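You operate a simulated robot arm through the tools that you are given. There is no shell and no other tool. Be economical: measure what you need, move in short steps, check, and stop when the job is done.

You are at the controls of a simulated robot arm. One attempt, no reset.

TASK
Wash and dry the cap that the wash card names.
Fine: dunk it clean in the pot, run the drier as long as the card says, leave it there.

Only the result counts: the job must be done as asked and must still hold three seconds after the hand-in. Knocking over, shifting, dropping, spilling or breaking anything else fails it. A push-on lid holds only when it is set on centred and level and pressed home; a screw cap is set on level and turned clockwise until tight.

THE ROBOT
A 6-joint arm with a two-finger parallel gripper, fixed in place. Base frame: the origin is at the foot of the arm, x ahead of it, y to its left, z up; the work surface is at about z = 1028. Units: mm, degrees, N and s.
With the tool pointing down near the work surface it reaches from about 120 to 600 mm from the base axis. Its first joint turns from -66.0 to 66.0 degrees. Payload 2.7 kg.
The tool frame sits at the grasp point between the pads (the TCP): z along the fingers, y along the line on which they close. The tips reach 23 mm beyond it. Largest opening 94 mm; finger width 38, thickness 10; the body of the gripper, 54 by 96 mm, starts 39 mm behind the TCP.
Orientation is told as [roll, pitch, yaw] about the base's x, y, z axes, in that order, counted from this pose: with the fingers straight down and closing along the base's y, the tool's x points along the base's -x, its y along +y and its z along -z.

THE INTERFACE
- The arm moves only by the tool jog_arm. Its arguments are lists of equal length, an entry for each row: "travel": the shift along the base's x, y, z in units of 200 mm (1.0 is 200 mm), a list of three; "dr": the turn, a rotation vector about the base's x, y, z in units of 180 degrees (1.0 is 180 degrees), a list of three; "fingers": the finger opening in mm, from 0 to 94. In form: {"travel": [[dx, dy, dz], ...], "dr": [[wx, wy, wz], ...], "fingers": [fingers, ...]}. A call has 1 to 10 rows; each row is the pose to reach, as a shift and turn from the pose commanded when the call began. A call with a number of a shift or a turn outside -1 to 1 is refused whole. Each row takes 0.2 s and may step no farther than 50 mm and 8.6 degrees from the row before; otherwise, or with a gripper value out of range, the whole call is refused. Where a pose cannot be reached the arm comes as near as it can. A force on the tool above 60 N (or 10 N above the force at the start of the call, whichever is more), or a blocked arm, ends the call early, and 0.2 s more pass. The fingers move at their own pace (about 45 mm/s each) and stop on an object; they squeeze with about 26 N. The grip force told is the motor's: it shows also when the fingers shut on nothing. Time passes only in rows, and 0.2 s behind the last, so rows that repeat a pose let the fingers close. It gives the time, the measured TCP pose, the force on the tool (base axes), the opening and the grip force at its end, in the units of the frame above (readings bear some noise).
- Cameras (640 x 400 px; columns grow to the right, rows downward): "scene" is fixed at [99.9, -455.2, 1420.1]; the picture's right is [0.50, -0.87, 0.00], its down [-0.35, -0.20, -0.92] and it looks along [0.80, 0.45, -0.40] (base axes); focal length 320 px, centre (320, 200). "wrist" rides on the gripper at [86, 16, -75] in the tool frame; the picture's right is [-0.18, 0.98, 0.00], its down [-0.58, -0.11, -0.81] and it looks along [-0.79, -0.15, 0.59] (tool axes); focal length 243 px, centre (320, 200). There is no depth. A picture from a camera that has moved, and an enlarged one, comes with that camera's place and axes in the base frame and with its lens.
- capture(camera): a new picture of that camera. It takes no simulated time.
- close_up(camera, box): a new picture of the part [left, top, right, bottom] of that camera's present view, enlarged. It takes no simulated time.
- finish_job(): hands the job in; it is judged then, once.

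Go step by step. Nothing tells you positions but the pictures and the camera data: compare them with the known pose of the tool, close in by small moves and look again before you grip or let go. The budget is 120 turns and 84 pictures, counting those below and the enlarged ones. Unless the task says otherwise, let go and move clear before handing in, and close with one line.

The tools are called after "Call:" by a JSON object that holds its "method" and its "body". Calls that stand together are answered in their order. jog_arm: Moves the arm, as the interface text tells. Its arguments: {"type":"object","properties":{"travel":{"type":"array","items":{"type":"array","items":{"type":"number"}}},"dr":{"type":"array","items":{"type":"array","items":{"type":"number"}}},"fingers":{"type":"array","items":{"type":"number"}}},"required":["travel","dr","fingers"]} The other tools are called the same way: capture (camera) takes a picture; close_up (camera, box) takes an enlarged picture of a part of a camera's view; finish_job () hands the job in.

At the start:

```text
time_s: 0.0
position: [310.5, -180.4, 1312.3]
ee_rot: [-0.1, 0.0, 0.0]
wrist_force: [0.2, -0.3, -0.1]
grip_width: 94.0
grasp_force: 0.1
```

scene: 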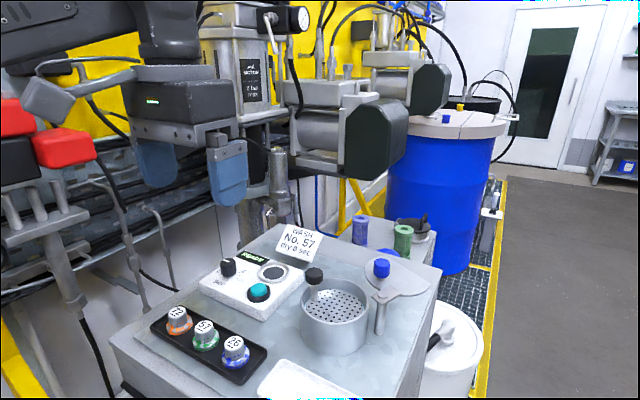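
wrist: 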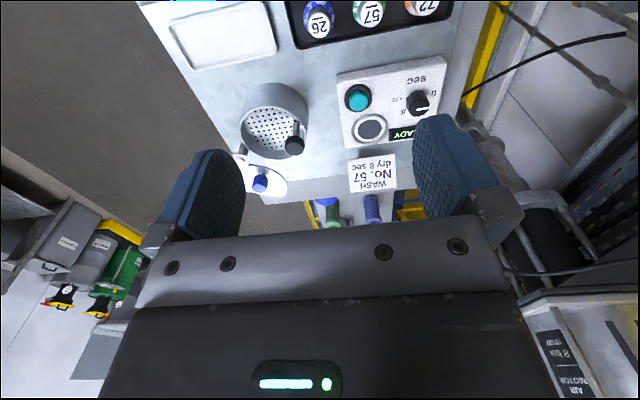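

I see a tray with three caps (72, 57, 26), a control box with a knob, a button and a round drier place, a pot with a perforated basket, and a card "WASH No. 57 dry 8 sec". I'll take closer looks first.

Call:
{"method": "close_up", "body": {"camera": "scene", "box": [140, 210, 300, 390]}}

Call:
{"method": "close_up", "body": {"camera": "scene", "box": [250, 210, 450, 390]}}

Call:
{"method": "close_up", "body": {"camera": "wrist", "box": [160, 0, 480, 200]}}

```text
2.22 times, centred on (220, 300) of scene
camera zoom: at [99.9, -455.2, 1420.1], right [0.5, -0.87, 0.0], down [-0.35, -0.2, -0.92], along [0.8, 0.45, -0.4], focal length 712 px, centre (542, -22)
```

zoom: 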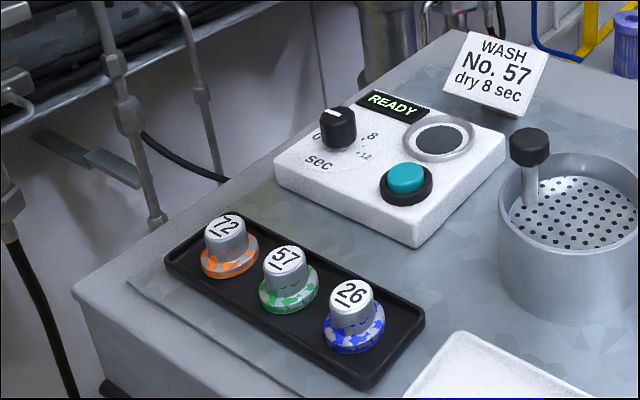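

```text
2.22 times, centred on (350, 300) of scene
camera zoom: at [99.9, -455.2, 1420.1], right [0.5, -0.87, 0.0], down [-0.35, -0.2, -0.92], along [0.8, 0.45, -0.4], focal length 712 px, centre (253, -22)
```

zoom: 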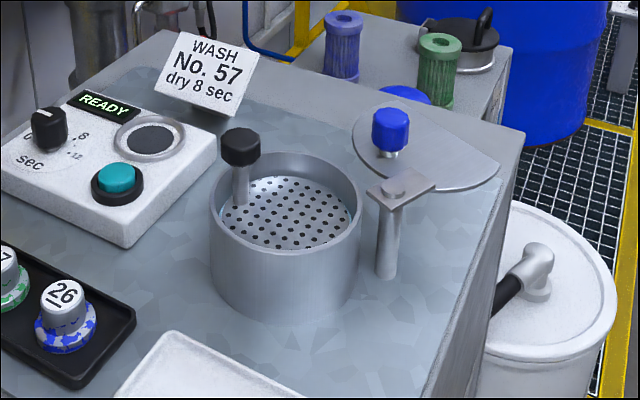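

```text
2.00 times, centred on (320, 100) of wrist
camera zoom: at [222.5, -163.9, 1387.4], right [0.18, 0.98, 0.0], down [0.58, -0.11, 0.81], along [0.79, -0.15, -0.59], focal length 485 px, centre (320, 400)
```

zoom: 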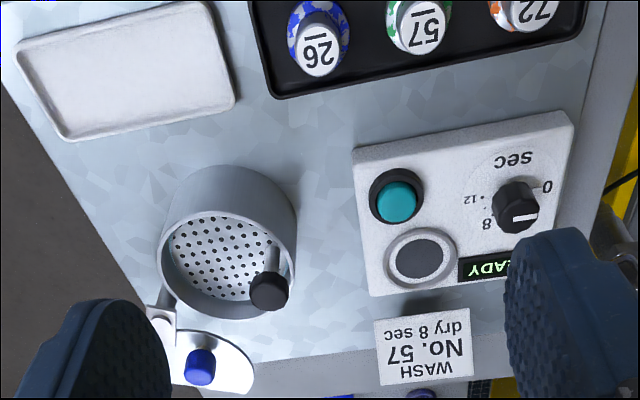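

Call:
{"method": "close_up", "body": {"camera": "wrist", "box": [330, 60, 450, 140]}}

Call:
{"method": "close_up", "body": {"camera": "scene", "box": [200, 240, 300, 310]}}

Call:
{"method": "close_up", "body": {"camera": "scene", "box": [150, 295, 260, 385]}}

```text
5.00 times, centred on (390, 100) of wrist
camera zoom: at [222.5, -163.9, 1387.4], right [0.18, 0.98, 0.0], down [0.58, -0.11, 0.81], along [0.79, -0.15, -0.59], focal length 1213 px, centre (-30, 700)
```

zoom: 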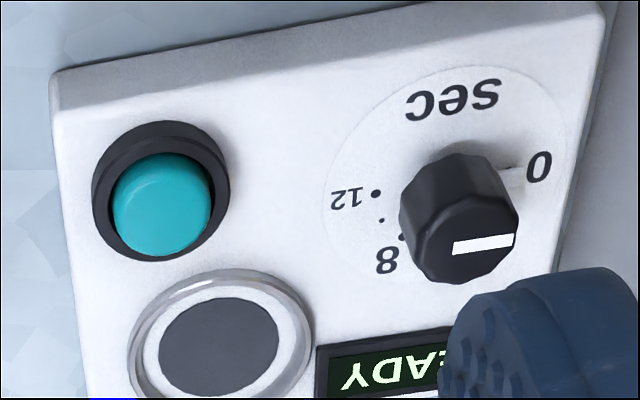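

```text
5.71 times, centred on (250, 275) of scene
camera zoom: at [99.9, -455.2, 1420.1], right [0.5, -0.87, 0.0], down [-0.35, -0.2, -0.92], along [0.8, 0.45, -0.4], focal length 1832 px, centre (720, -229)
```

zoom: 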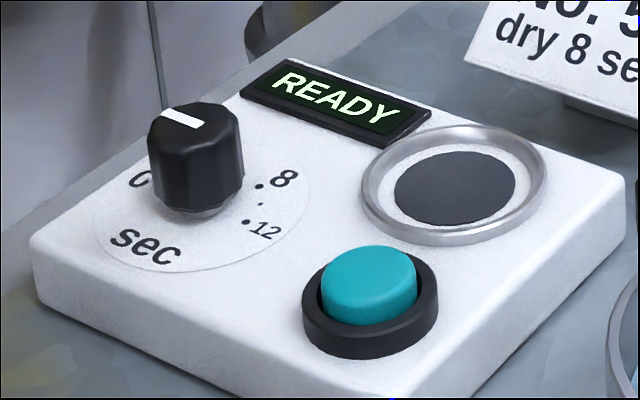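

```text
4.44 times, centred on (205, 340) of scene
camera zoom: at [99.9, -455.2, 1420.1], right [0.5, -0.87, 0.0], down [-0.35, -0.2, -0.92], along [0.8, 0.45, -0.4], focal length 1425 px, centre (831, -422)
```

zoom: 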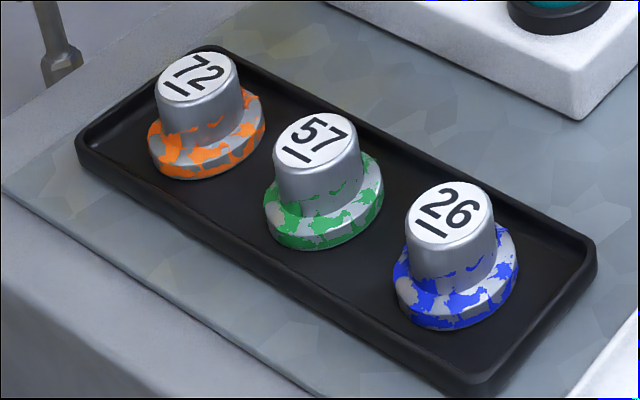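

The caps carry paint on their flanges; the dial points at 0 with marks 8, 10 and 12, and the knob is near (450,-55). I'll bring the wrist camera closer to measure the dial, button and drier seat.

Call:
{"method": "jog_arm", "body": {"travel": [[0.128, 0.104, -0.137], [0.256, 0.208, -0.274], [0.384, 0.312, -0.411], [0.512, 0.416, -0.548], [0.64, 0.52, -0.685]], "dr": [[0, 0, 0], [0, 0, 0], [0, 0, 0], [0, 0, 0], [0, 0, 0]], "fingers": [94, 94, 94, 94, 94]}}

Call:
{"method": "capture", "body": {"camera": "wrist"}}

Call:
{"method": "close_up", "body": {"camera": "wrist", "box": [220, 0, 440, 140]}}

```text
time_s: 1.2
position: [436.9, -74.3, 1175.8]
ee_rot: [0.0, 0.0, 0.0]
wrist_force: [0.9, -0.6, -0.3]
grip_width: 93.9
grasp_force: 0.0
```

```text
75 pictures are left
camera wrist: at [349.2, -57.9, 1249.7], right [0.18, 0.98, 0.0], down [0.58, -0.11, 0.81], along [0.79, -0.15, -0.59], focal length 243 px, centre (320, 200)
```

wrist: 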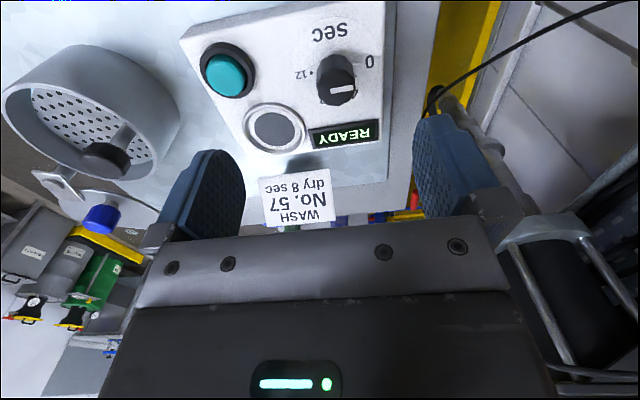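

```text
2.86 times, centred on (330, 70) of wrist
camera zoom: at [349.2, -57.9, 1249.7], right [0.18, 0.98, 0.0], down [0.58, -0.11, 0.81], along [0.79, -0.15, -0.59], focal length 693 px, centre (291, 571)
```

zoom: 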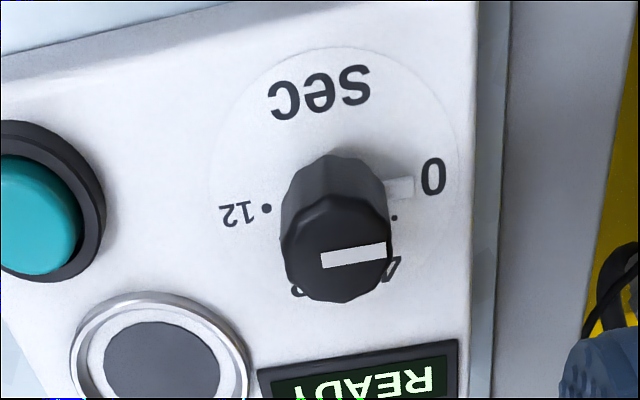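

Dial scale is 15° per second (0 at +90°, 12 at -90° seen from above), so it needs -120°; knob axis about (444,-62), top z≈1082. I'll yaw +60° above it with a narrower opening first.

Call:
{"method": "jog_arm", "body": {"travel": [[0.005, 0.008, -0.04], [0.01, 0.016, -0.08], [0.015, 0.024, -0.12], [0.02, 0.032, -0.16], [0.025, 0.04, -0.2], [0.03, 0.05, -0.24], [0.035, 0.06, -0.28], [0.035, 0.06, -0.28]], "dr": [[0, 0, 0.0476], [0, 0, 0.0952], [0, 0, 0.1428], [0, 0, 0.1904], [0, 0, 0.238], [0, 0, 0.2856], [0, 0, 0.3333], [0, 0, 0.3333]], "fingers": [85, 75, 65, 55, 50, 50, 50, 50]}}

Call:
{"method": "capture", "body": {"camera": "scene"}}

Call:
{"method": "capture", "body": {"camera": "wrist"}}

```text
time_s: 3.0
position: [442.8, -63.9, 1118.1]
ee_rot: [0.0, 0.0, 60.1]
wrist_force: [-0.1, 0.6, 0.6]
grip_width: 50.1
grasp_force: 0.1
```

```text
73 pictures are left
```

scene: 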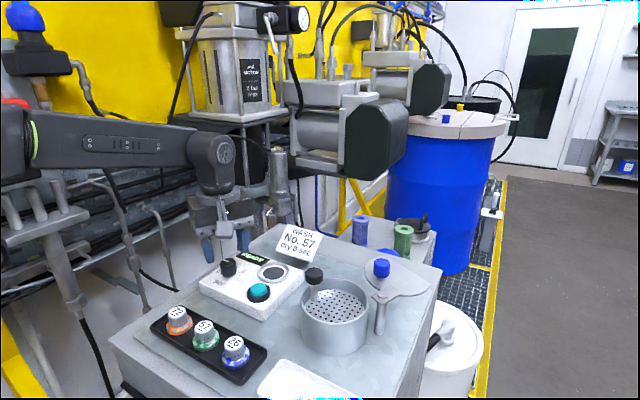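

```text
72 pictures are left
camera wrist: at [386.3, -130.5, 1193.4], right [-0.76, 0.65, 0.0], down [0.38, 0.45, 0.81], along [0.52, 0.61, -0.59], focal length 243 px, centre (320, 200)
```

wrist: 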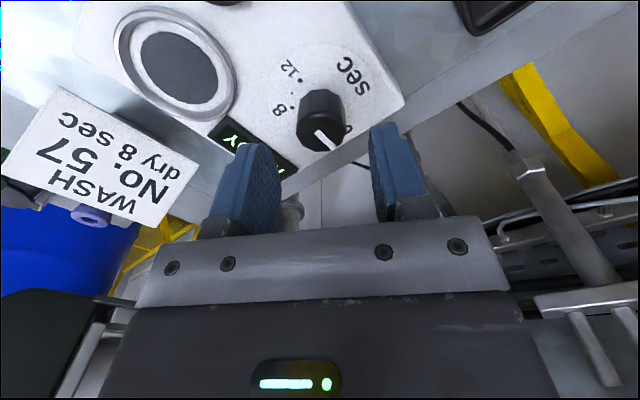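

The knob lies right under the TCP (top at about (442,-64.5)). Descending and gripping.

Call:
{"method": "jog_arm", "body": {"travel": [[0, 0, -0.06], [0, 0, -0.12], [0, 0, -0.17], [0, 0, -0.17], [0, 0, -0.17], [0, 0, -0.17]], "dr": [[0, 0, 0], [0, 0, 0], [0, 0, 0], [0, 0, 0], [0, 0, 0], [0, 0, 0]], "fingers": [50, 50, 50, 40, 20, 10]}}

Call:
{"method": "close_up", "body": {"camera": "scene", "box": [180, 210, 320, 310]}}

Call:
{"method": "close_up", "body": {"camera": "wrist", "box": [180, 40, 440, 220]}}

```text
time_s: 4.4
position: [442.7, -63.5, 1083.1]
ee_rot: [0.1, 0.0, 60.0]
wrist_force: [-9.4, 4.6, 1.0]
grip_width: 27.9
grasp_force: 40.8
```

```text
4.00 times, centred on (250, 260) of scene
camera zoom: at [99.6, -455.1, 1420.2], right [0.5, -0.87, 0.0], down [-0.35, -0.2, -0.92], along [0.8, 0.45, -0.4], focal length 1282 px, centre (600, -40)
```

zoom: 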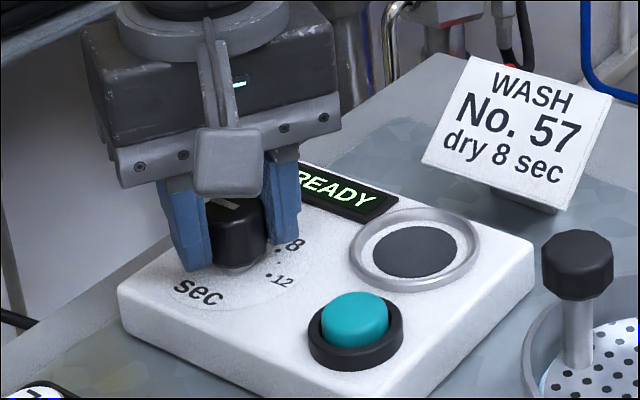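

```text
2.22 times, centred on (310, 130) of wrist
camera zoom: at [385.7, -130.2, 1159.0], right [-0.76, 0.65, 0.0], down [0.39, 0.45, 0.81], along [0.52, 0.61, -0.59], focal length 539 px, centre (342, 356)
```

zoom: 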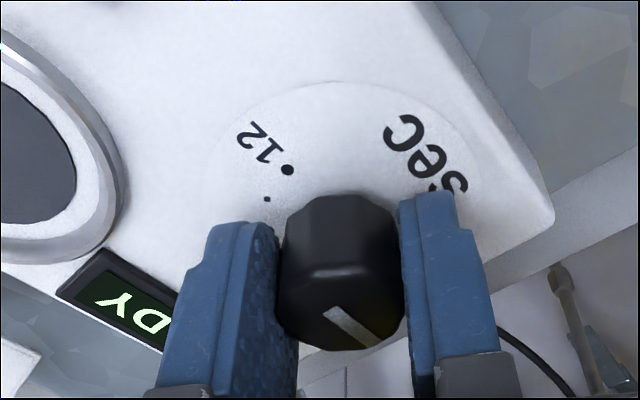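

Gripped at 27.9 mm with a small side force; I'll ease 1 mm toward it and turn the first 60° clockwise.

Call:
{"method": "jog_arm", "body": {"travel": [[-0.005, 0.0025, 0], [-0.005, 0.0025, 0], [-0.005, 0.0025, 0], [-0.005, 0.0025, 0], [-0.005, 0.0025, 0], [-0.005, 0.0025, 0], [-0.005, 0.0025, 0], [-0.005, 0.0025, 0], [-0.005, 0.0025, 0]], "dr": [[0, 0, -0.0417], [0, 0, -0.0833], [0, 0, -0.125], [0, 0, -0.1667], [0, 0, -0.2083], [0, 0, -0.25], [0, 0, -0.2917], [0, 0, -0.3333], [0, 0, -0.3333]], "fingers": [10, 10, 10, 10, 10, 10, 10, 10, 10]}}

Call:
{"method": "close_up", "body": {"camera": "wrist", "box": [180, 40, 440, 220]}}

```text
time_s: 6.4
position: [443.0, -64.0, 1083.8]
ee_rot: [0.0, 0.1, -0.1]
wrist_force: [1.1, -5.0, -21.6]
grip_width: 27.3
grasp_force: 44.8
```

```text
2.22 times, centred on (310, 130) of wrist
camera zoom: at [356.9, -47.4, 1159.3], right [0.19, 0.98, 0.0], down [0.58, -0.11, 0.8], along [0.79, -0.15, -0.59], focal length 539 px, centre (342, 356)
```

zoom: 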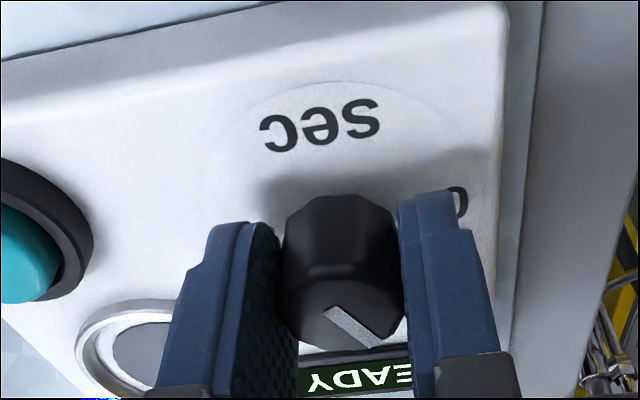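

The knob follows the gripper. Turning the remaining 60°.

Call:
{"method": "jog_arm", "body": {"travel": [[0, 0, -0.003], [0, 0, -0.003], [0, 0, -0.003], [0, 0, -0.003], [0, 0, -0.003], [0, 0, -0.003], [0, 0, -0.003], [0, 0, -0.003], [0, 0, -0.003]], "dr": [[0, 0, -0.0417], [0, 0, -0.0833], [0, 0, -0.125], [0, 0, -0.1667], [0, 0, -0.2083], [0, 0, -0.25], [0, 0, -0.2917], [0, 0, -0.3333], [0, 0, -0.3333]], "fingers": [10, 10, 10, 10, 10, 10, 10, 10, 10]}}

Call:
{"method": "close_up", "body": {"camera": "wrist", "box": [180, 40, 440, 220]}}

Call:
{"method": "close_up", "body": {"camera": "scene", "box": [180, 210, 320, 310]}}

```text
time_s: 8.4
position: [443.2, -63.7, 1083.6]
ee_rot: [0.1, 0.2, -60.0]
wrist_force: [-4.9, -13.0, -20.4]
grip_width: 27.7
grasp_force: 45.0
```

```text
2.22 times, centred on (310, 130) of wrist
camera zoom: at [413.8, 18.7, 1159.2], right [0.94, 0.33, 0.0], down [0.2, -0.56, 0.81], along [0.27, -0.76, -0.59], focal length 539 px, centre (342, 356)
```

zoom: 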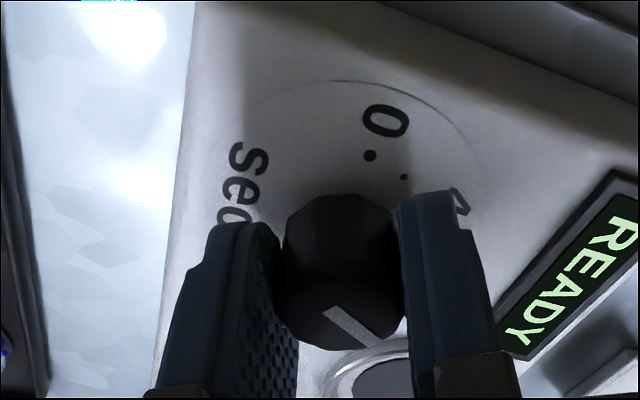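

```text
4.00 times, centred on (250, 260) of scene
camera zoom: at [100.0, -455.7, 1420.0], right [0.5, -0.87, 0.0], down [-0.35, -0.2, -0.92], along [0.8, 0.45, -0.4], focal length 1282 px, centre (600, -40)
```

zoom: 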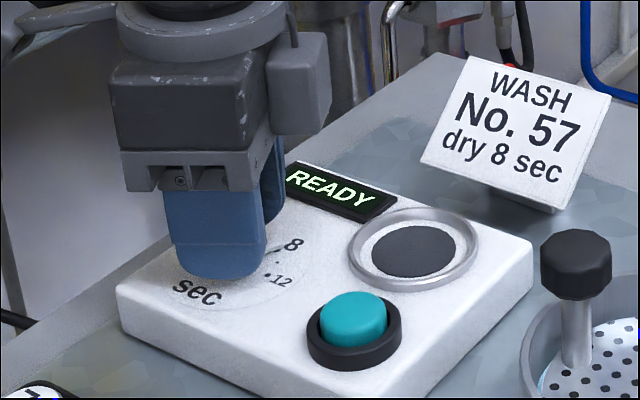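

The knob appears to point at 8. Releasing, rising and checking the pointer.

Call:
{"method": "jog_arm", "body": {"travel": [[0, 0, 0], [0, 0, 0], [0, 0, 0], [0, 0, 0.1], [0, 0, 0.25], [0, 0, 0.4]], "dr": [[0, 0, 0], [0, 0, 0], [0, 0, 0], [0, 0, 0], [0, 0, 0], [0, 0, 0]], "fingers": [40, 50, 50, 50, 50, 50]}}

Call:
{"method": "close_up", "body": {"camera": "wrist", "box": [180, 0, 440, 180]}}

Call:
{"method": "close_up", "body": {"camera": "scene", "box": [200, 245, 270, 295]}}

```text
time_s: 9.8
position: [443.3, -64.0, 1164.9]
ee_rot: [0.0, 0.0, -60.0]
wrist_force: [0.4, -0.5, 0.1]
grip_width: 49.9
grasp_force: 0.0
```

```text
2.22 times, centred on (310, 90) of wrist
camera zoom: at [413.7, 18.4, 1239.9], right [0.94, 0.33, 0.0], down [0.2, -0.56, 0.81], along [0.27, -0.76, -0.59], focal length 539 px, centre (342, 444)
```

zoom: 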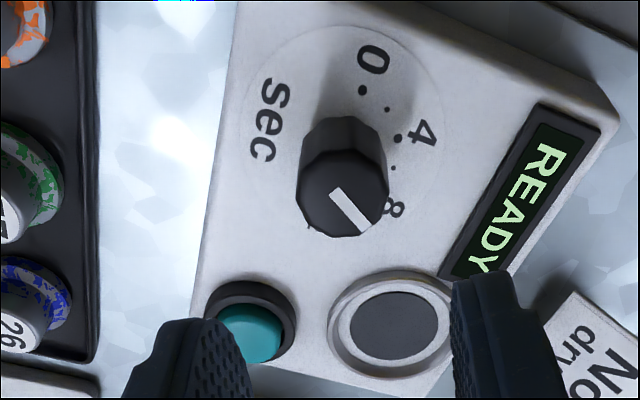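

```text
8.00 times, centred on (235, 270) of scene
camera zoom: at [99.9, -455.2, 1420.1], right [0.5, -0.87, 0.0], down [-0.35, -0.2, -0.92], along [0.8, 0.45, -0.4], focal length 2564 px, centre (1000, -360)
```

zoom: 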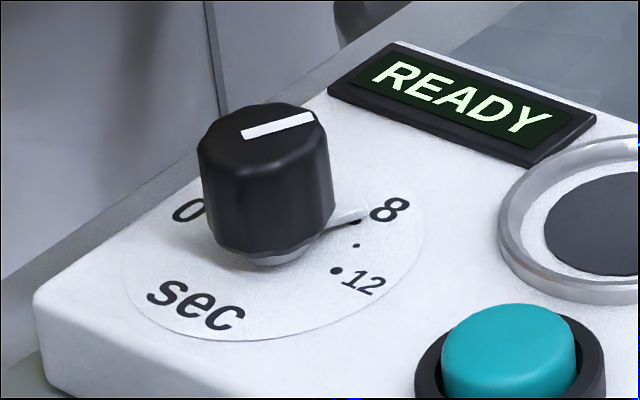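

Call:
{"method": "close_up", "body": {"camera": "scene", "box": [224, 262, 252, 280]}}

Call:
{"method": "close_up", "body": {"camera": "wrist", "box": [300, 20, 380, 100]}}

```text
16.00 times, centred on (238, 271) of scene
camera zoom: at [99.9, -455.2, 1420.1], right [0.5, -0.87, 0.0], down [-0.35, -0.2, -0.92], along [0.8, 0.45, -0.4], focal length 5129 px, centre (1632, -936)
```

zoom: 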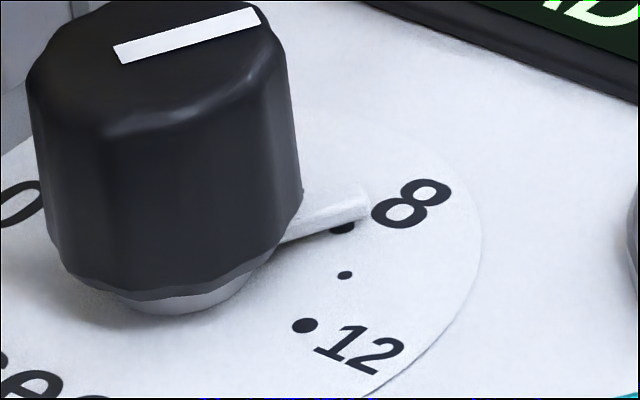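

```text
5.00 times, centred on (340, 60) of wrist
camera zoom: at [413.7, 18.4, 1239.9], right [0.94, 0.33, 0.0], down [0.2, -0.56, 0.81], along [0.27, -0.76, -0.59], focal length 1213 px, centre (220, 900)
```

zoom: 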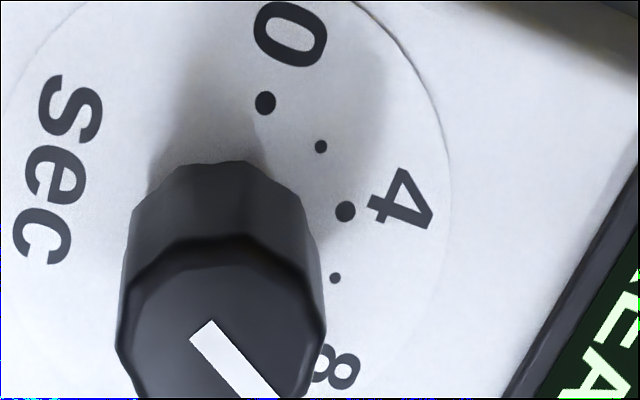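

The pointer sits at 8 (about -30°), confirmed. Now moving over cap 57 near (322,-134) to measure it.

Call:
{"method": "jog_arm", "body": {"travel": [[-0.09, -0.05, 0], [-0.18, -0.1, 0], [-0.27, -0.15, 0], [-0.36, -0.2, 0], [-0.45, -0.25, 0], [-0.53, -0.3, 0], [-0.605, -0.35, 0], [-0.605, -0.35, 0]], "dr": [[0, 0, 0.0476], [0, 0, 0.0952], [0, 0, 0.1428], [0, 0, 0.1904], [0, 0, 0.238], [0, 0, 0.2856], [0, 0, 0.3333], [0, 0, 0.3333]], "fingers": [48, 48, 48, 48, 48, 48, 48, 48]}}

Call:
{"method": "close_up", "body": {"camera": "wrist", "box": [180, 0, 460, 175]}}

Call:
{"method": "close_up", "body": {"camera": "scene", "box": [150, 250, 310, 390]}}

```text
time_s: 11.6
position: [322.9, -135.2, 1165.8]
ee_rot: [0.0, 0.0, 0.1]
wrist_force: [-0.1, -0.2, -0.6]
grip_width: 48.1
grasp_force: 0.0
```

```text
2.29 times, centred on (320, 88) of wrist
camera zoom: at [235.6, -118.7, 1239.9], right [0.18, 0.98, 0.0], down [0.58, -0.11, 0.81], along [0.79, -0.15, -0.59], focal length 555 px, centre (320, 457)
```

zoom: 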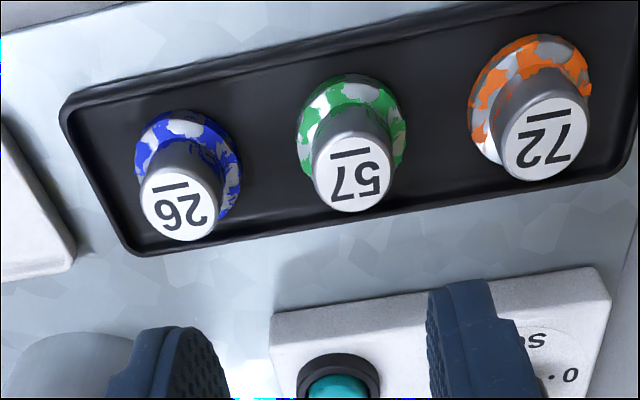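

```text
2.86 times, centred on (230, 320) of scene
camera zoom: at [99.9, -455.3, 1420.1], right [0.5, -0.87, 0.0], down [-0.35, -0.2, -0.92], along [0.8, 0.45, -0.4], focal length 916 px, centre (577, -143)
```

zoom: 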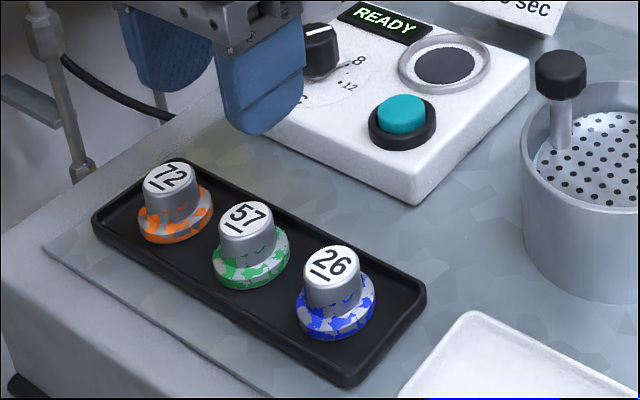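

Cap 57 triangulates to about (327,-125) with its top at z≈1056. I'll hover just above it and verify alignment.

Call:
{"method": "jog_arm", "body": {"travel": [[0.01, 0.025, -0.13], [0.02, 0.05, -0.26], [0.02, 0.05, -0.385], [0.02, 0.05, -0.385]], "dr": [[0, 0, 0], [0, 0, 0], [0, 0, 0], [0, 0, 0]], "fingers": [46, 46, 46, 46]}}

Call:
{"method": "close_up", "body": {"camera": "wrist", "box": [160, 20, 480, 220]}}

Call:
{"method": "close_up", "body": {"camera": "scene", "box": [150, 290, 260, 380]}}

```text
time_s: 12.6
position: [328.2, -123.6, 1087.7]
ee_rot: [0.0, 0.2, 0.1]
wrist_force: [0.2, 0.0, 0.0]
grip_width: 46.1
grasp_force: 0.1
```

```text
2.00 times, centred on (320, 120) of wrist
camera zoom: at [241.0, -107.1, 1162.6], right [0.18, 0.98, 0.0], down [0.58, -0.11, 0.81], along [0.79, -0.15, -0.59], focal length 485 px, centre (320, 360)
```

zoom: 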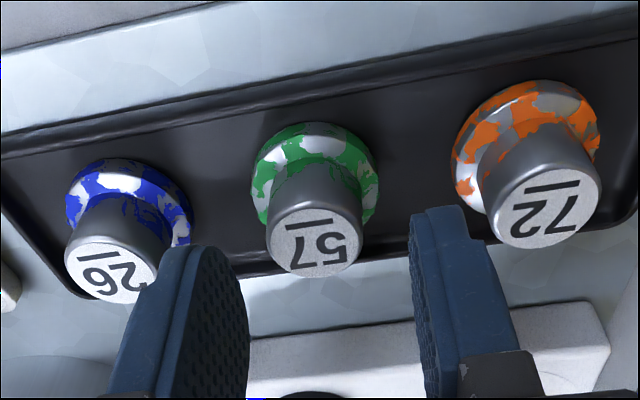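

```text
4.44 times, centred on (205, 335) of scene
camera zoom: at [99.9, -455.2, 1420.1], right [0.5, -0.87, 0.0], down [-0.35, -0.2, -0.92], along [0.8, 0.45, -0.4], focal length 1425 px, centre (831, -400)
```

zoom: 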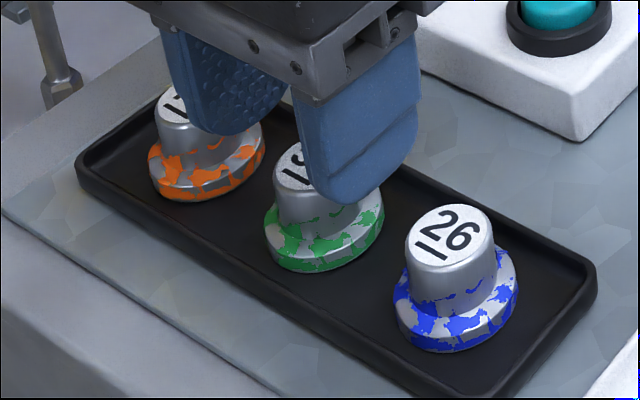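

Alignment is within a couple of mm. Descending to grip the cap body above its flange.

Call:
{"method": "jog_arm", "body": {"travel": [[-0.004, -0.007, -0.04], [-0.006, -0.007, -0.08], [-0.006, -0.007, -0.118], [-0.006, -0.007, -0.118], [-0.006, -0.007, -0.118], [-0.006, -0.007, -0.118], [-0.006, -0.007, -0.118]], "dr": [[0, 0, 0], [0, 0, 0], [0, 0, 0], [0, 0, 0], [0, 0, 0], [0, 0, 0], [0, 0, 0]], "fingers": [46, 46, 46, 46, 30, 15, 10]}}

Call:
{"method": "close_up", "body": {"camera": "wrist", "box": [160, 20, 480, 220]}}

Call:
{"method": "close_up", "body": {"camera": "scene", "box": [150, 290, 260, 380]}}

```text
time_s: 14.2
position: [325.5, -125.0, 1064.4]
ee_rot: [0.0, 0.0, 0.0]
wrist_force: [0.5, 0.0, 0.6]
grip_width: 26.2
grasp_force: 26.1
```

```text
2.00 times, centred on (320, 120) of wrist
camera zoom: at [237.9, -108.4, 1138.6], right [0.18, 0.98, 0.0], down [0.58, -0.11, 0.81], along [0.79, -0.15, -0.59], focal length 485 px, centre (320, 360)
```

zoom: 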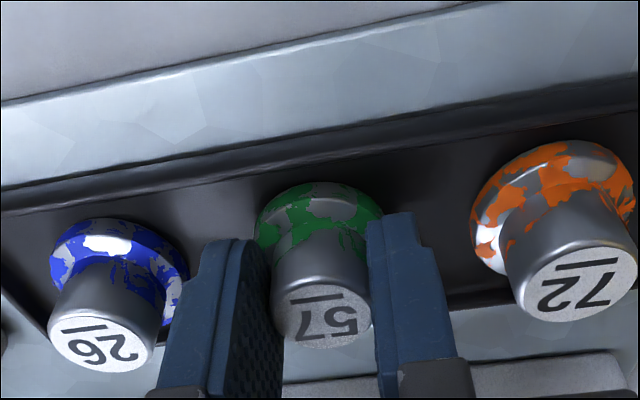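

```text
4.44 times, centred on (205, 335) of scene
camera zoom: at [99.9, -455.2, 1420.1], right [0.5, -0.87, 0.0], down [-0.35, -0.2, -0.92], along [0.8, 0.45, -0.4], focal length 1425 px, centre (831, -400)
```

zoom: 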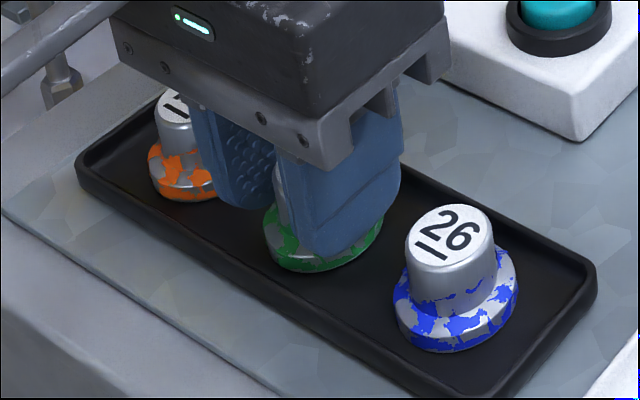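

Cap gripped at 26 mm. Lifting straight up and checking how it hangs.

Call:
{"method": "jog_arm", "body": {"travel": [[0, 0, 0.1], [0, 0, 0.25], [0, 0, 0.4], [0, 0, 0.6]], "dr": [[0, 0, 0], [0, 0, 0], [0, 0, 0], [0, 0, 0]], "fingers": [10, 10, 10, 10]}}

Call:
{"method": "close_up", "body": {"camera": "wrist", "box": [220, 80, 420, 220]}}

Call:
{"method": "close_up", "body": {"camera": "scene", "box": [130, 190, 310, 350]}}

Call:
{"method": "close_up", "body": {"camera": "scene", "box": [290, 240, 440, 360]}}

```text
time_s: 15.2
position: [325.2, -124.5, 1182.8]
ee_rot: [0.0, 0.1, -0.1]
wrist_force: [-0.3, 0.8, -1.1]
grip_width: 26.2
grasp_force: 26.2
```

```text
2.86 times, centred on (320, 150) of wrist
camera zoom: at [237.9, -107.7, 1258.0], right [0.18, 0.98, 0.0], down [0.58, -0.11, 0.81], along [0.79, -0.15, -0.59], focal length 693 px, centre (320, 343)
```

zoom: 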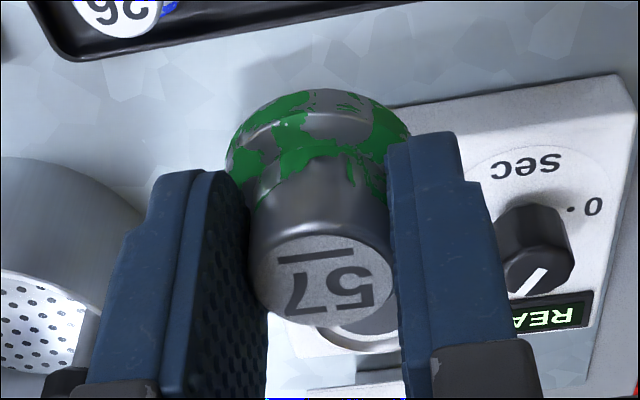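

```text
2.50 times, centred on (220, 270) of scene
camera zoom: at [99.9, -455.2, 1420.1], right [0.5, -0.87, 0.0], down [-0.35, -0.2, -0.92], along [0.8, 0.45, -0.4], focal length 801 px, centre (570, 25)
```

zoom: 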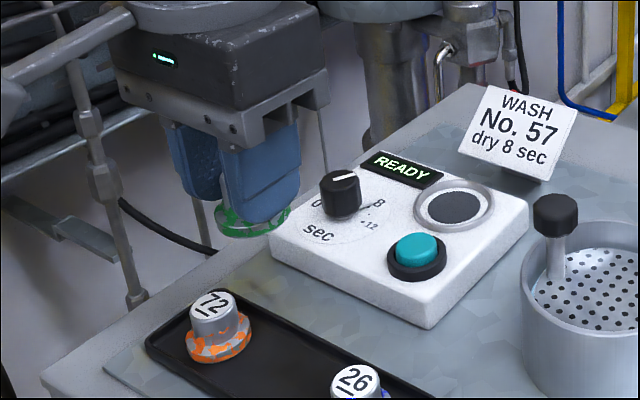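

```text
3.33 times, centred on (365, 300) of scene
camera zoom: at [99.9, -455.2, 1420.1], right [0.5, -0.87, 0.0], down [-0.35, -0.2, -0.92], along [0.8, 0.45, -0.4], focal length 1068 px, centre (170, -133)
```

zoom: 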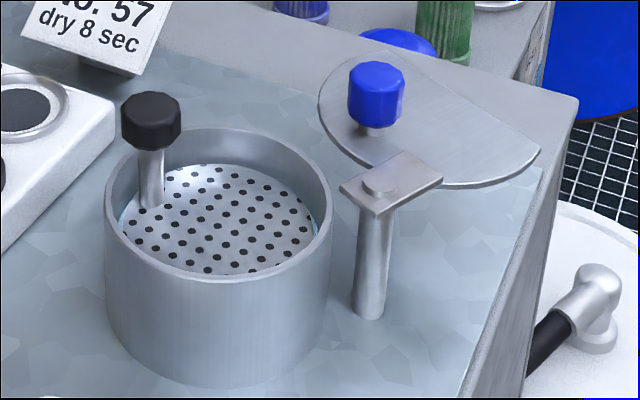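

Cap is held level. I'll move high over the near side of the pot to measure rim, plate and plunger knob from above.

Call:
{"method": "jog_arm", "body": {"travel": [[0.095, -0.16, 0.08], [0.19, -0.32, 0.16], [0.285, -0.48, 0.24], [0.38, -0.64, 0.26], [0.475, -0.8, 0.26], [0.475, -0.8, 0.26]], "dr": [[0, 0, 0], [0, 0, 0], [0, 0, 0], [0, 0, 0], [0, 0, 0], [0, 0, 0]], "fingers": [10, 10, 10, 10, 10, 10]}}

Call:
{"method": "close_up", "body": {"camera": "wrist", "box": [180, 0, 460, 175]}}

```text
time_s: 16.6
position: [422.4, -283.1, 1236.3]
ee_rot: [0.0, 0.1, 0.1]
wrist_force: [-0.8, -0.4, -1.5]
grip_width: 25.8
grasp_force: 26.3
```

```text
2.29 times, centred on (320, 88) of wrist
camera zoom: at [334.8, -267.0, 1311.0], right [0.18, 0.98, 0.0], down [0.58, -0.11, 0.81], along [0.79, -0.15, -0.59], focal length 555 px, centre (320, 457)
```

zoom: 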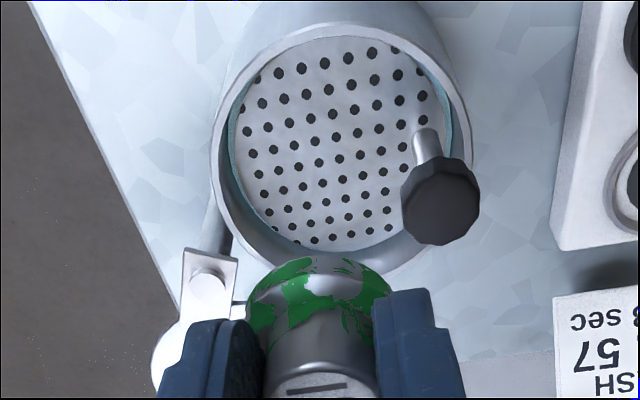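

Pot centre is about (446,-279), plate at z≈1068, and the plunger knob at (448,-244) with top z≈1122. I'll turn the gripper about -85° so the fingers clear the plunger and stand over the plate spot (446,-294).

Call:
{"method": "jog_arm", "body": {"travel": [[0.012, -0.006, 0], [0.024, -0.012, 0], [0.036, -0.018, 0], [0.048, -0.024, 0], [0.06, -0.03, 0], [0.072, -0.036, -0.04], [0.084, -0.042, -0.08], [0.096, -0.048, -0.12], [0.108, -0.054, -0.16], [0.118, -0.056, -0.2]], "dr": [[0, 0, -0.0472], [0, 0, -0.0944], [0, 0, -0.1416], [0, 0, -0.1888], [0, 0, -0.236], [0, 0, -0.2832], [0, 0, -0.3304], [0, 0, -0.3776], [0, 0, -0.4248], [0, 0, -0.472]], "fingers": [10, 10, 10, 10, 10, 10, 10, 10, 10, 10]}}

Call:
{"method": "close_up", "body": {"camera": "wrist", "box": [160, 0, 480, 200]}}

Call:
{"method": "close_up", "body": {"camera": "scene", "box": [250, 180, 450, 360]}}

```text
time_s: 18.8
position: [443.7, -295.7, 1195.4]
ee_rot: [0.0, 0.0, -85.1]
wrist_force: [0.1, 0.0, -1.5]
grip_width: 26.2
grasp_force: 26.3
```

```text
2.00 times, centred on (320, 100) of wrist
camera zoom: at [452.5, -209.3, 1270.2], right [1.0, -0.1, 0.0], down [-0.06, -0.59, 0.81], along [-0.08, -0.8, -0.59], focal length 485 px, centre (320, 400)
```

zoom: 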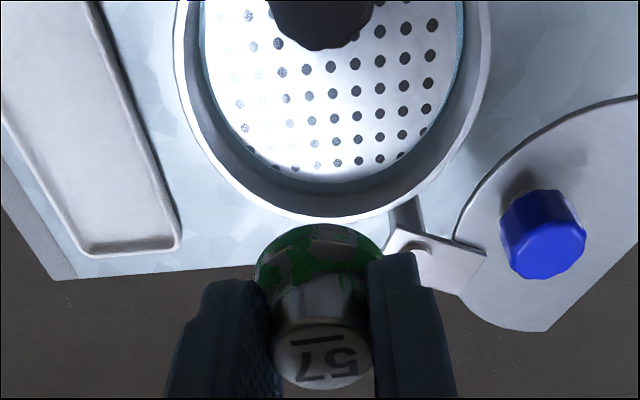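

```text
2.22 times, centred on (350, 270) of scene
camera zoom: at [99.9, -455.3, 1420.1], right [0.5, -0.87, 0.0], down [-0.35, -0.2, -0.92], along [0.8, 0.45, -0.4], focal length 712 px, centre (253, 44)
```

zoom: 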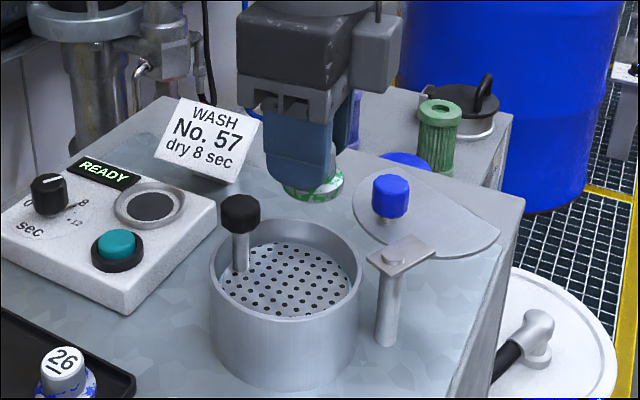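

The pot centre confirms at (445.5,-279.5). Descending toward the plate, stopping a little above.

Call:
{"method": "jog_arm", "body": {"travel": [[0.005, 0.012, -0.15], [0.005, 0.012, -0.3], [0.005, 0.012, -0.43], [0.005, 0.012, -0.43]], "dr": [[0, 0, 0], [0, 0, 0], [0, 0, 0], [0, 0, 0]], "fingers": [10, 10, 10, 10]}}

Call:
{"method": "close_up", "body": {"camera": "wrist", "box": [160, 0, 480, 200]}}

Call:
{"method": "close_up", "body": {"camera": "scene", "box": [280, 230, 400, 360]}}

```text
time_s: 19.8
position: [445.4, -295.2, 1110.0]
ee_rot: [0.0, 0.0, -84.9]
wrist_force: [-0.1, 0.4, -0.2]
grip_width: 25.9
grasp_force: 25.9
```

```text
2.00 times, centred on (320, 100) of wrist
camera zoom: at [452.7, -207.2, 1184.7], right [1.0, -0.1, 0.0], down [-0.06, -0.59, 0.81], along [-0.08, -0.8, -0.59], focal length 485 px, centre (320, 400)
```

zoom: 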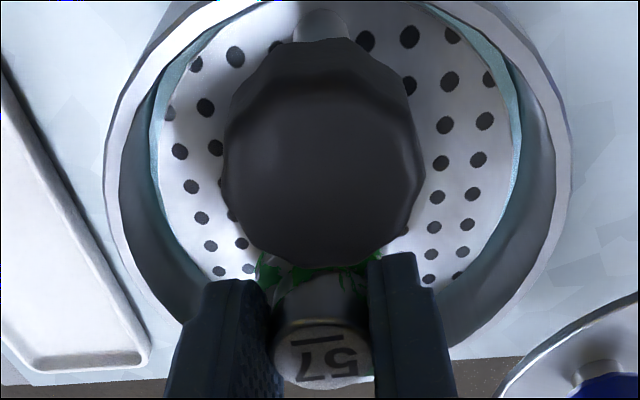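

```text
3.08 times, centred on (340, 295) of scene
camera zoom: at [99.9, -455.3, 1420.1], right [0.5, -0.87, 0.0], down [-0.35, -0.2, -0.92], along [0.8, 0.45, -0.4], focal length 986 px, centre (258, -92)
```

zoom: 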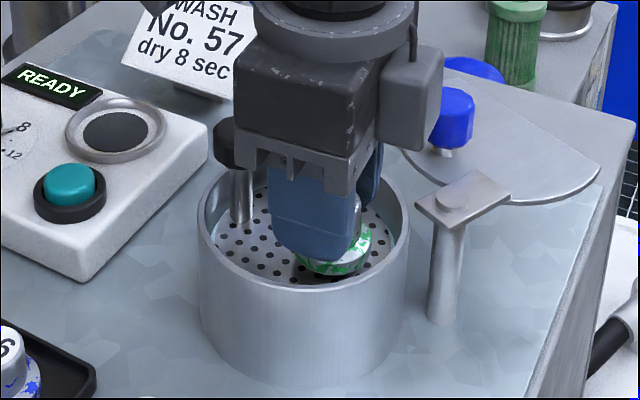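

Body clears the plunger knob. Lowering in small steps while watching the force.

Call:
{"method": "jog_arm", "body": {"travel": [[0, 0, -0.015], [0, 0, -0.03]], "dr": [[0, 0, 0], [0, 0, 0]], "fingers": [10, 10]}}

Call:
{"method": "close_up", "body": {"camera": "scene", "box": [310, 270, 380, 325]}}

```text
time_s: 20.4
position: [443.5, -294.2, 1105.0]
ee_rot: [0.0, 0.0, -84.9]
wrist_force: [0.5, -1.1, -1.2]
grip_width: 26.0
grasp_force: 25.7
```

```text
7.27 times, centred on (345, 298) of scene
camera zoom: at [99.9, -455.3, 1420.1], right [0.5, -0.87, 0.0], down [-0.35, -0.2, -0.92], along [0.8, 0.45, -0.4], focal length 2331 px, centre (138, -509)
```

zoom: 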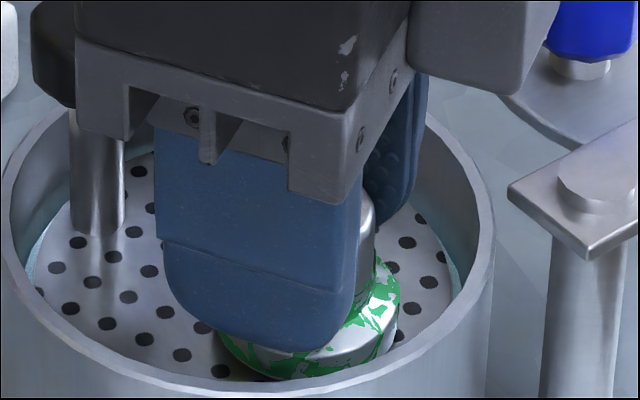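

Call:
{"method": "jog_arm", "body": {"travel": [[0, 0, -0.01], [0, 0, -0.01]], "dr": [[0, 0, 0], [0, 0, 0]], "fingers": [10, 10]}}

Call:
{"method": "jog_arm", "body": {"travel": [[0, 0, -0.01], [0, 0, -0.01]], "dr": [[0, 0, 0], [0, 0, 0]], "fingers": [10, 10]}}

Call:
{"method": "jog_arm", "body": {"travel": [[0, 0, -0.01], [0, 0, -0.01]], "dr": [[0, 0, 0], [0, 0, 0]], "fingers": [10, 10]}}

Call:
{"method": "close_up", "body": {"camera": "scene", "box": [310, 270, 380, 325]}}

```text
time_s: 21.0
position: [443.7, -295.5, 1102.3]
ee_rot: [0.0, 0.0, -84.8]
wrist_force: [-0.7, 0.8, 0.8]
grip_width: 26.1
grasp_force: 25.9
```

```text
time_s: 21.6
position: [443.9, -294.9, 1099.5]
ee_rot: [0.0, 0.0, -84.9]
wrist_force: [0.2, 1.0, 1.8]
grip_width: 26.0
grasp_force: 26.2
```

```text
time_s: 22.2
position: [444.2, -294.3, 1097.9]
ee_rot: [0.0, 0.1, -84.9]
wrist_force: [0.0, 0.2, 1.5]
grip_width: 26.0
grasp_force: 26.0
```

```text
7.27 times, centred on (345, 298) of scene
camera zoom: at [99.9, -455.3, 1420.1], right [0.5, -0.87, 0.0], down [-0.35, -0.2, -0.92], along [0.8, 0.45, -0.4], focal length 2331 px, centre (138, -509)
```

zoom: 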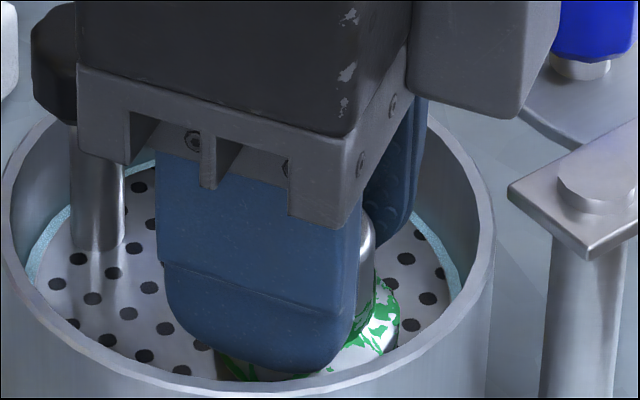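

The plate yields under the cap with only a light spring force, so I can dunk it while holding it. Pressing further down in steps, watching force.

Call:
{"method": "jog_arm", "body": {"travel": [[0, 0, -0.03], [0, 0, -0.06], [0, 0, -0.09], [0, 0, -0.09]], "dr": [[0, 0, 0], [0, 0, 0], [0, 0, 0], [0, 0, 0]], "fingers": [10, 10, 10, 10]}}

Call:
{"method": "close_up", "body": {"camera": "scene", "box": [290, 240, 400, 340]}}

Call:
{"method": "capture", "body": {"camera": "wrist"}}

```text
time_s: 23.2
position: [442.8, -294.5, 1080.8]
ee_rot: [0.0, 0.0, -84.9]
wrist_force: [0.7, -1.8, 3.2]
grip_width: 25.9
grasp_force: 25.6
```

```text
4.00 times, centred on (345, 290) of scene
camera zoom: at [99.9, -455.3, 1420.1], right [0.5, -0.87, 0.0], down [-0.35, -0.2, -0.92], along [0.8, 0.45, -0.4], focal length 1282 px, centre (220, -160)
```

zoom: 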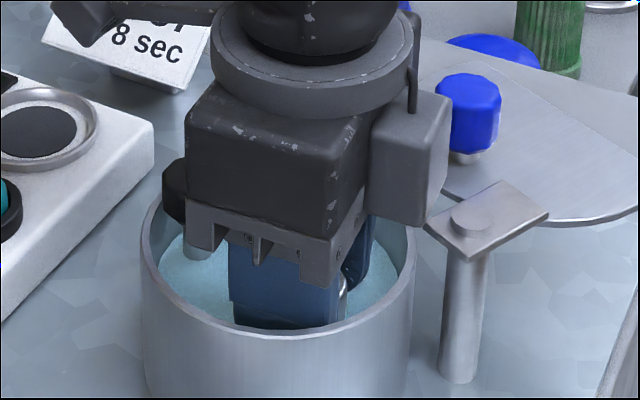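

```text
45 pictures are left
camera wrist: at [451.9, -206.3, 1155.5], right [1.0, -0.1, 0.0], down [-0.06, -0.59, 0.81], along [-0.08, -0.8, -0.59], focal length 243 px, centre (320, 200)
```

wrist: 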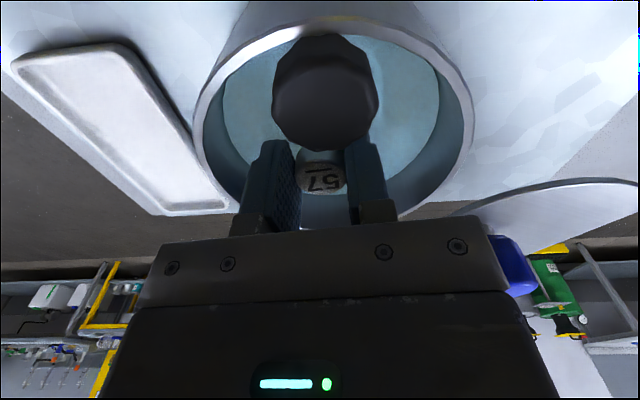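

The wash liquid has come up around the cap. Going ~12 mm deeper to submerge it fully and dwelling.

Call:
{"method": "jog_arm", "body": {"travel": [[0, 0, -0.03], [0, 0, -0.06], [0, 0, -0.06], [0, 0, -0.06], [0, 0, -0.06], [0, 0, -0.06], [0, 0, -0.06], [0, 0, -0.06], [0, 0, -0.06], [0, 0, -0.06]], "dr": [[0, 0, 0], [0, 0, 0], [0, 0, 0], [0, 0, 0], [0, 0, 0], [0, 0, 0], [0, 0, 0], [0, 0, 0], [0, 0, 0], [0, 0, 0]], "fingers": [10, 10, 10, 10, 10, 10, 10, 10, 10, 10]}}

Call:
{"method": "close_up", "body": {"camera": "wrist", "box": [200, 60, 440, 210]}}

```text
time_s: 25.4
position: [444.1, -294.4, 1068.1]
ee_rot: [0.0, 0.0, -85.0]
wrist_force: [1.2, 1.4, 4.6]
grip_width: 26.2
grasp_force: 26.0
```

```text
2.67 times, centred on (320, 135) of wrist
camera zoom: at [452.1, -206.9, 1143.5], right [1.0, -0.1, 0.0], down [-0.06, -0.59, 0.81], along [-0.08, -0.8, -0.59], focal length 647 px, centre (320, 373)
```

zoom: 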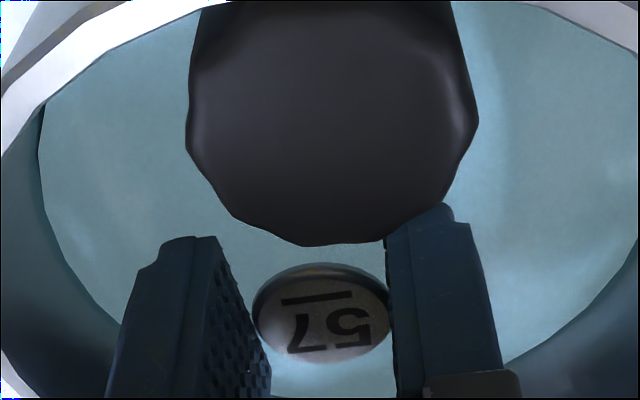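

Call:
{"method": "jog_arm", "body": {"travel": [[0, 0, -0.02], [0, 0, -0.04], [0, 0, -0.04], [0, 0, -0.04], [0, 0, -0.04], [0, 0, -0.04], [0, 0, -0.04], [0, 0, -0.04], [0, 0, -0.04], [0, 0, -0.04]], "dr": [[0, 0, 0], [0, 0, 0], [0, 0, 0], [0, 0, 0], [0, 0, 0], [0, 0, 0], [0, 0, 0], [0, 0, 0], [0, 0, 0], [0, 0, 0]], "fingers": [10, 10, 10, 10, 10, 10, 10, 10, 10, 10]}}

Call:
{"method": "close_up", "body": {"camera": "wrist", "box": [200, 60, 440, 210]}}

```text
time_s: 27.6
position: [445.1, -295.2, 1062.7]
ee_rot: [0.3, -0.3, -84.9]
wrist_force: [-1.6, -5.2, 26.2]
grip_width: 26.2
grasp_force: 26.3
```

```text
2.67 times, centred on (320, 135) of wrist
camera zoom: at [452.5, -206.6, 1138.2], right [1.0, -0.1, 0.01], down [-0.06, -0.59, 0.81], along [-0.07, -0.8, -0.59], focal length 647 px, centre (320, 373)
```

zoom: 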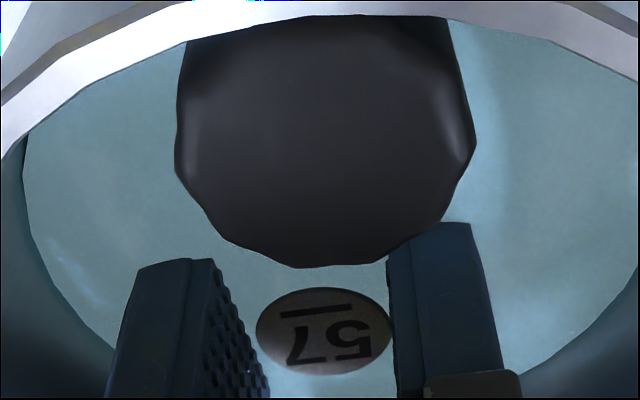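

Bottom reached (26 N) with the cap essentially under the surface. Raising it slowly out to inspect the paint.

Call:
{"method": "jog_arm", "body": {"travel": [[0, 0, 0.03], [0, 0, 0.08], [0, 0, 0.13], [0, 0, 0.18], [0, 0, 0.25], [0, 0, 0.35], [0, 0, 0.5], [0, 0, 0.65], [0, 0, 0.65]], "dr": [[0, 0, 0], [0, 0, 0], [0, 0, 0], [0, 0, 0], [0, 0, 0], [0, 0, 0], [0, 0, 0], [0, 0, 0], [0, 0, 0]], "fingers": [10, 10, 10, 10, 10, 10, 10, 10, 10]}}

Call:
{"method": "close_up", "body": {"camera": "wrist", "box": [220, 80, 420, 220]}}

Call:
{"method": "close_up", "body": {"camera": "scene", "box": [280, 210, 400, 330]}}

```text
time_s: 29.6
position: [446.0, -293.8, 1189.8]
ee_rot: [0.0, 0.0, -84.9]
wrist_force: [-1.1, -0.9, -0.9]
grip_width: 26.2
grasp_force: 25.9
```

```text
2.86 times, centred on (320, 150) of wrist
camera zoom: at [454.5, -205.8, 1264.3], right [1.0, -0.1, 0.0], down [-0.06, -0.59, 0.81], along [-0.08, -0.8, -0.59], focal length 693 px, centre (320, 343)
```

zoom: 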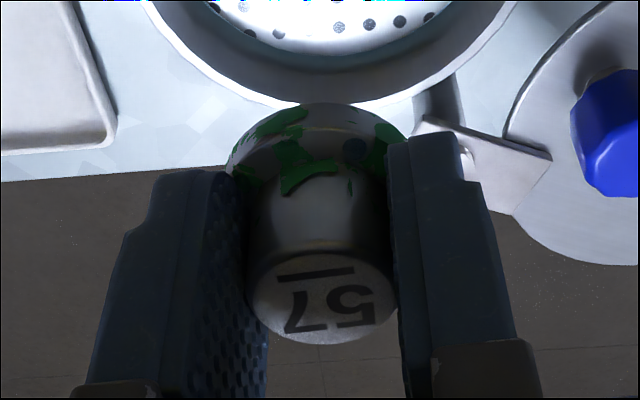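

```text
3.33 times, centred on (340, 270) of scene
camera zoom: at [99.9, -455.3, 1420.1], right [0.5, -0.87, 0.0], down [-0.35, -0.2, -0.92], along [0.8, 0.45, -0.4], focal length 1068 px, centre (253, -33)
```

zoom: 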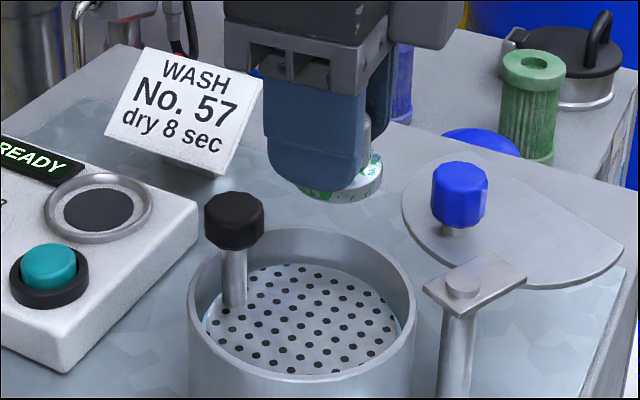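

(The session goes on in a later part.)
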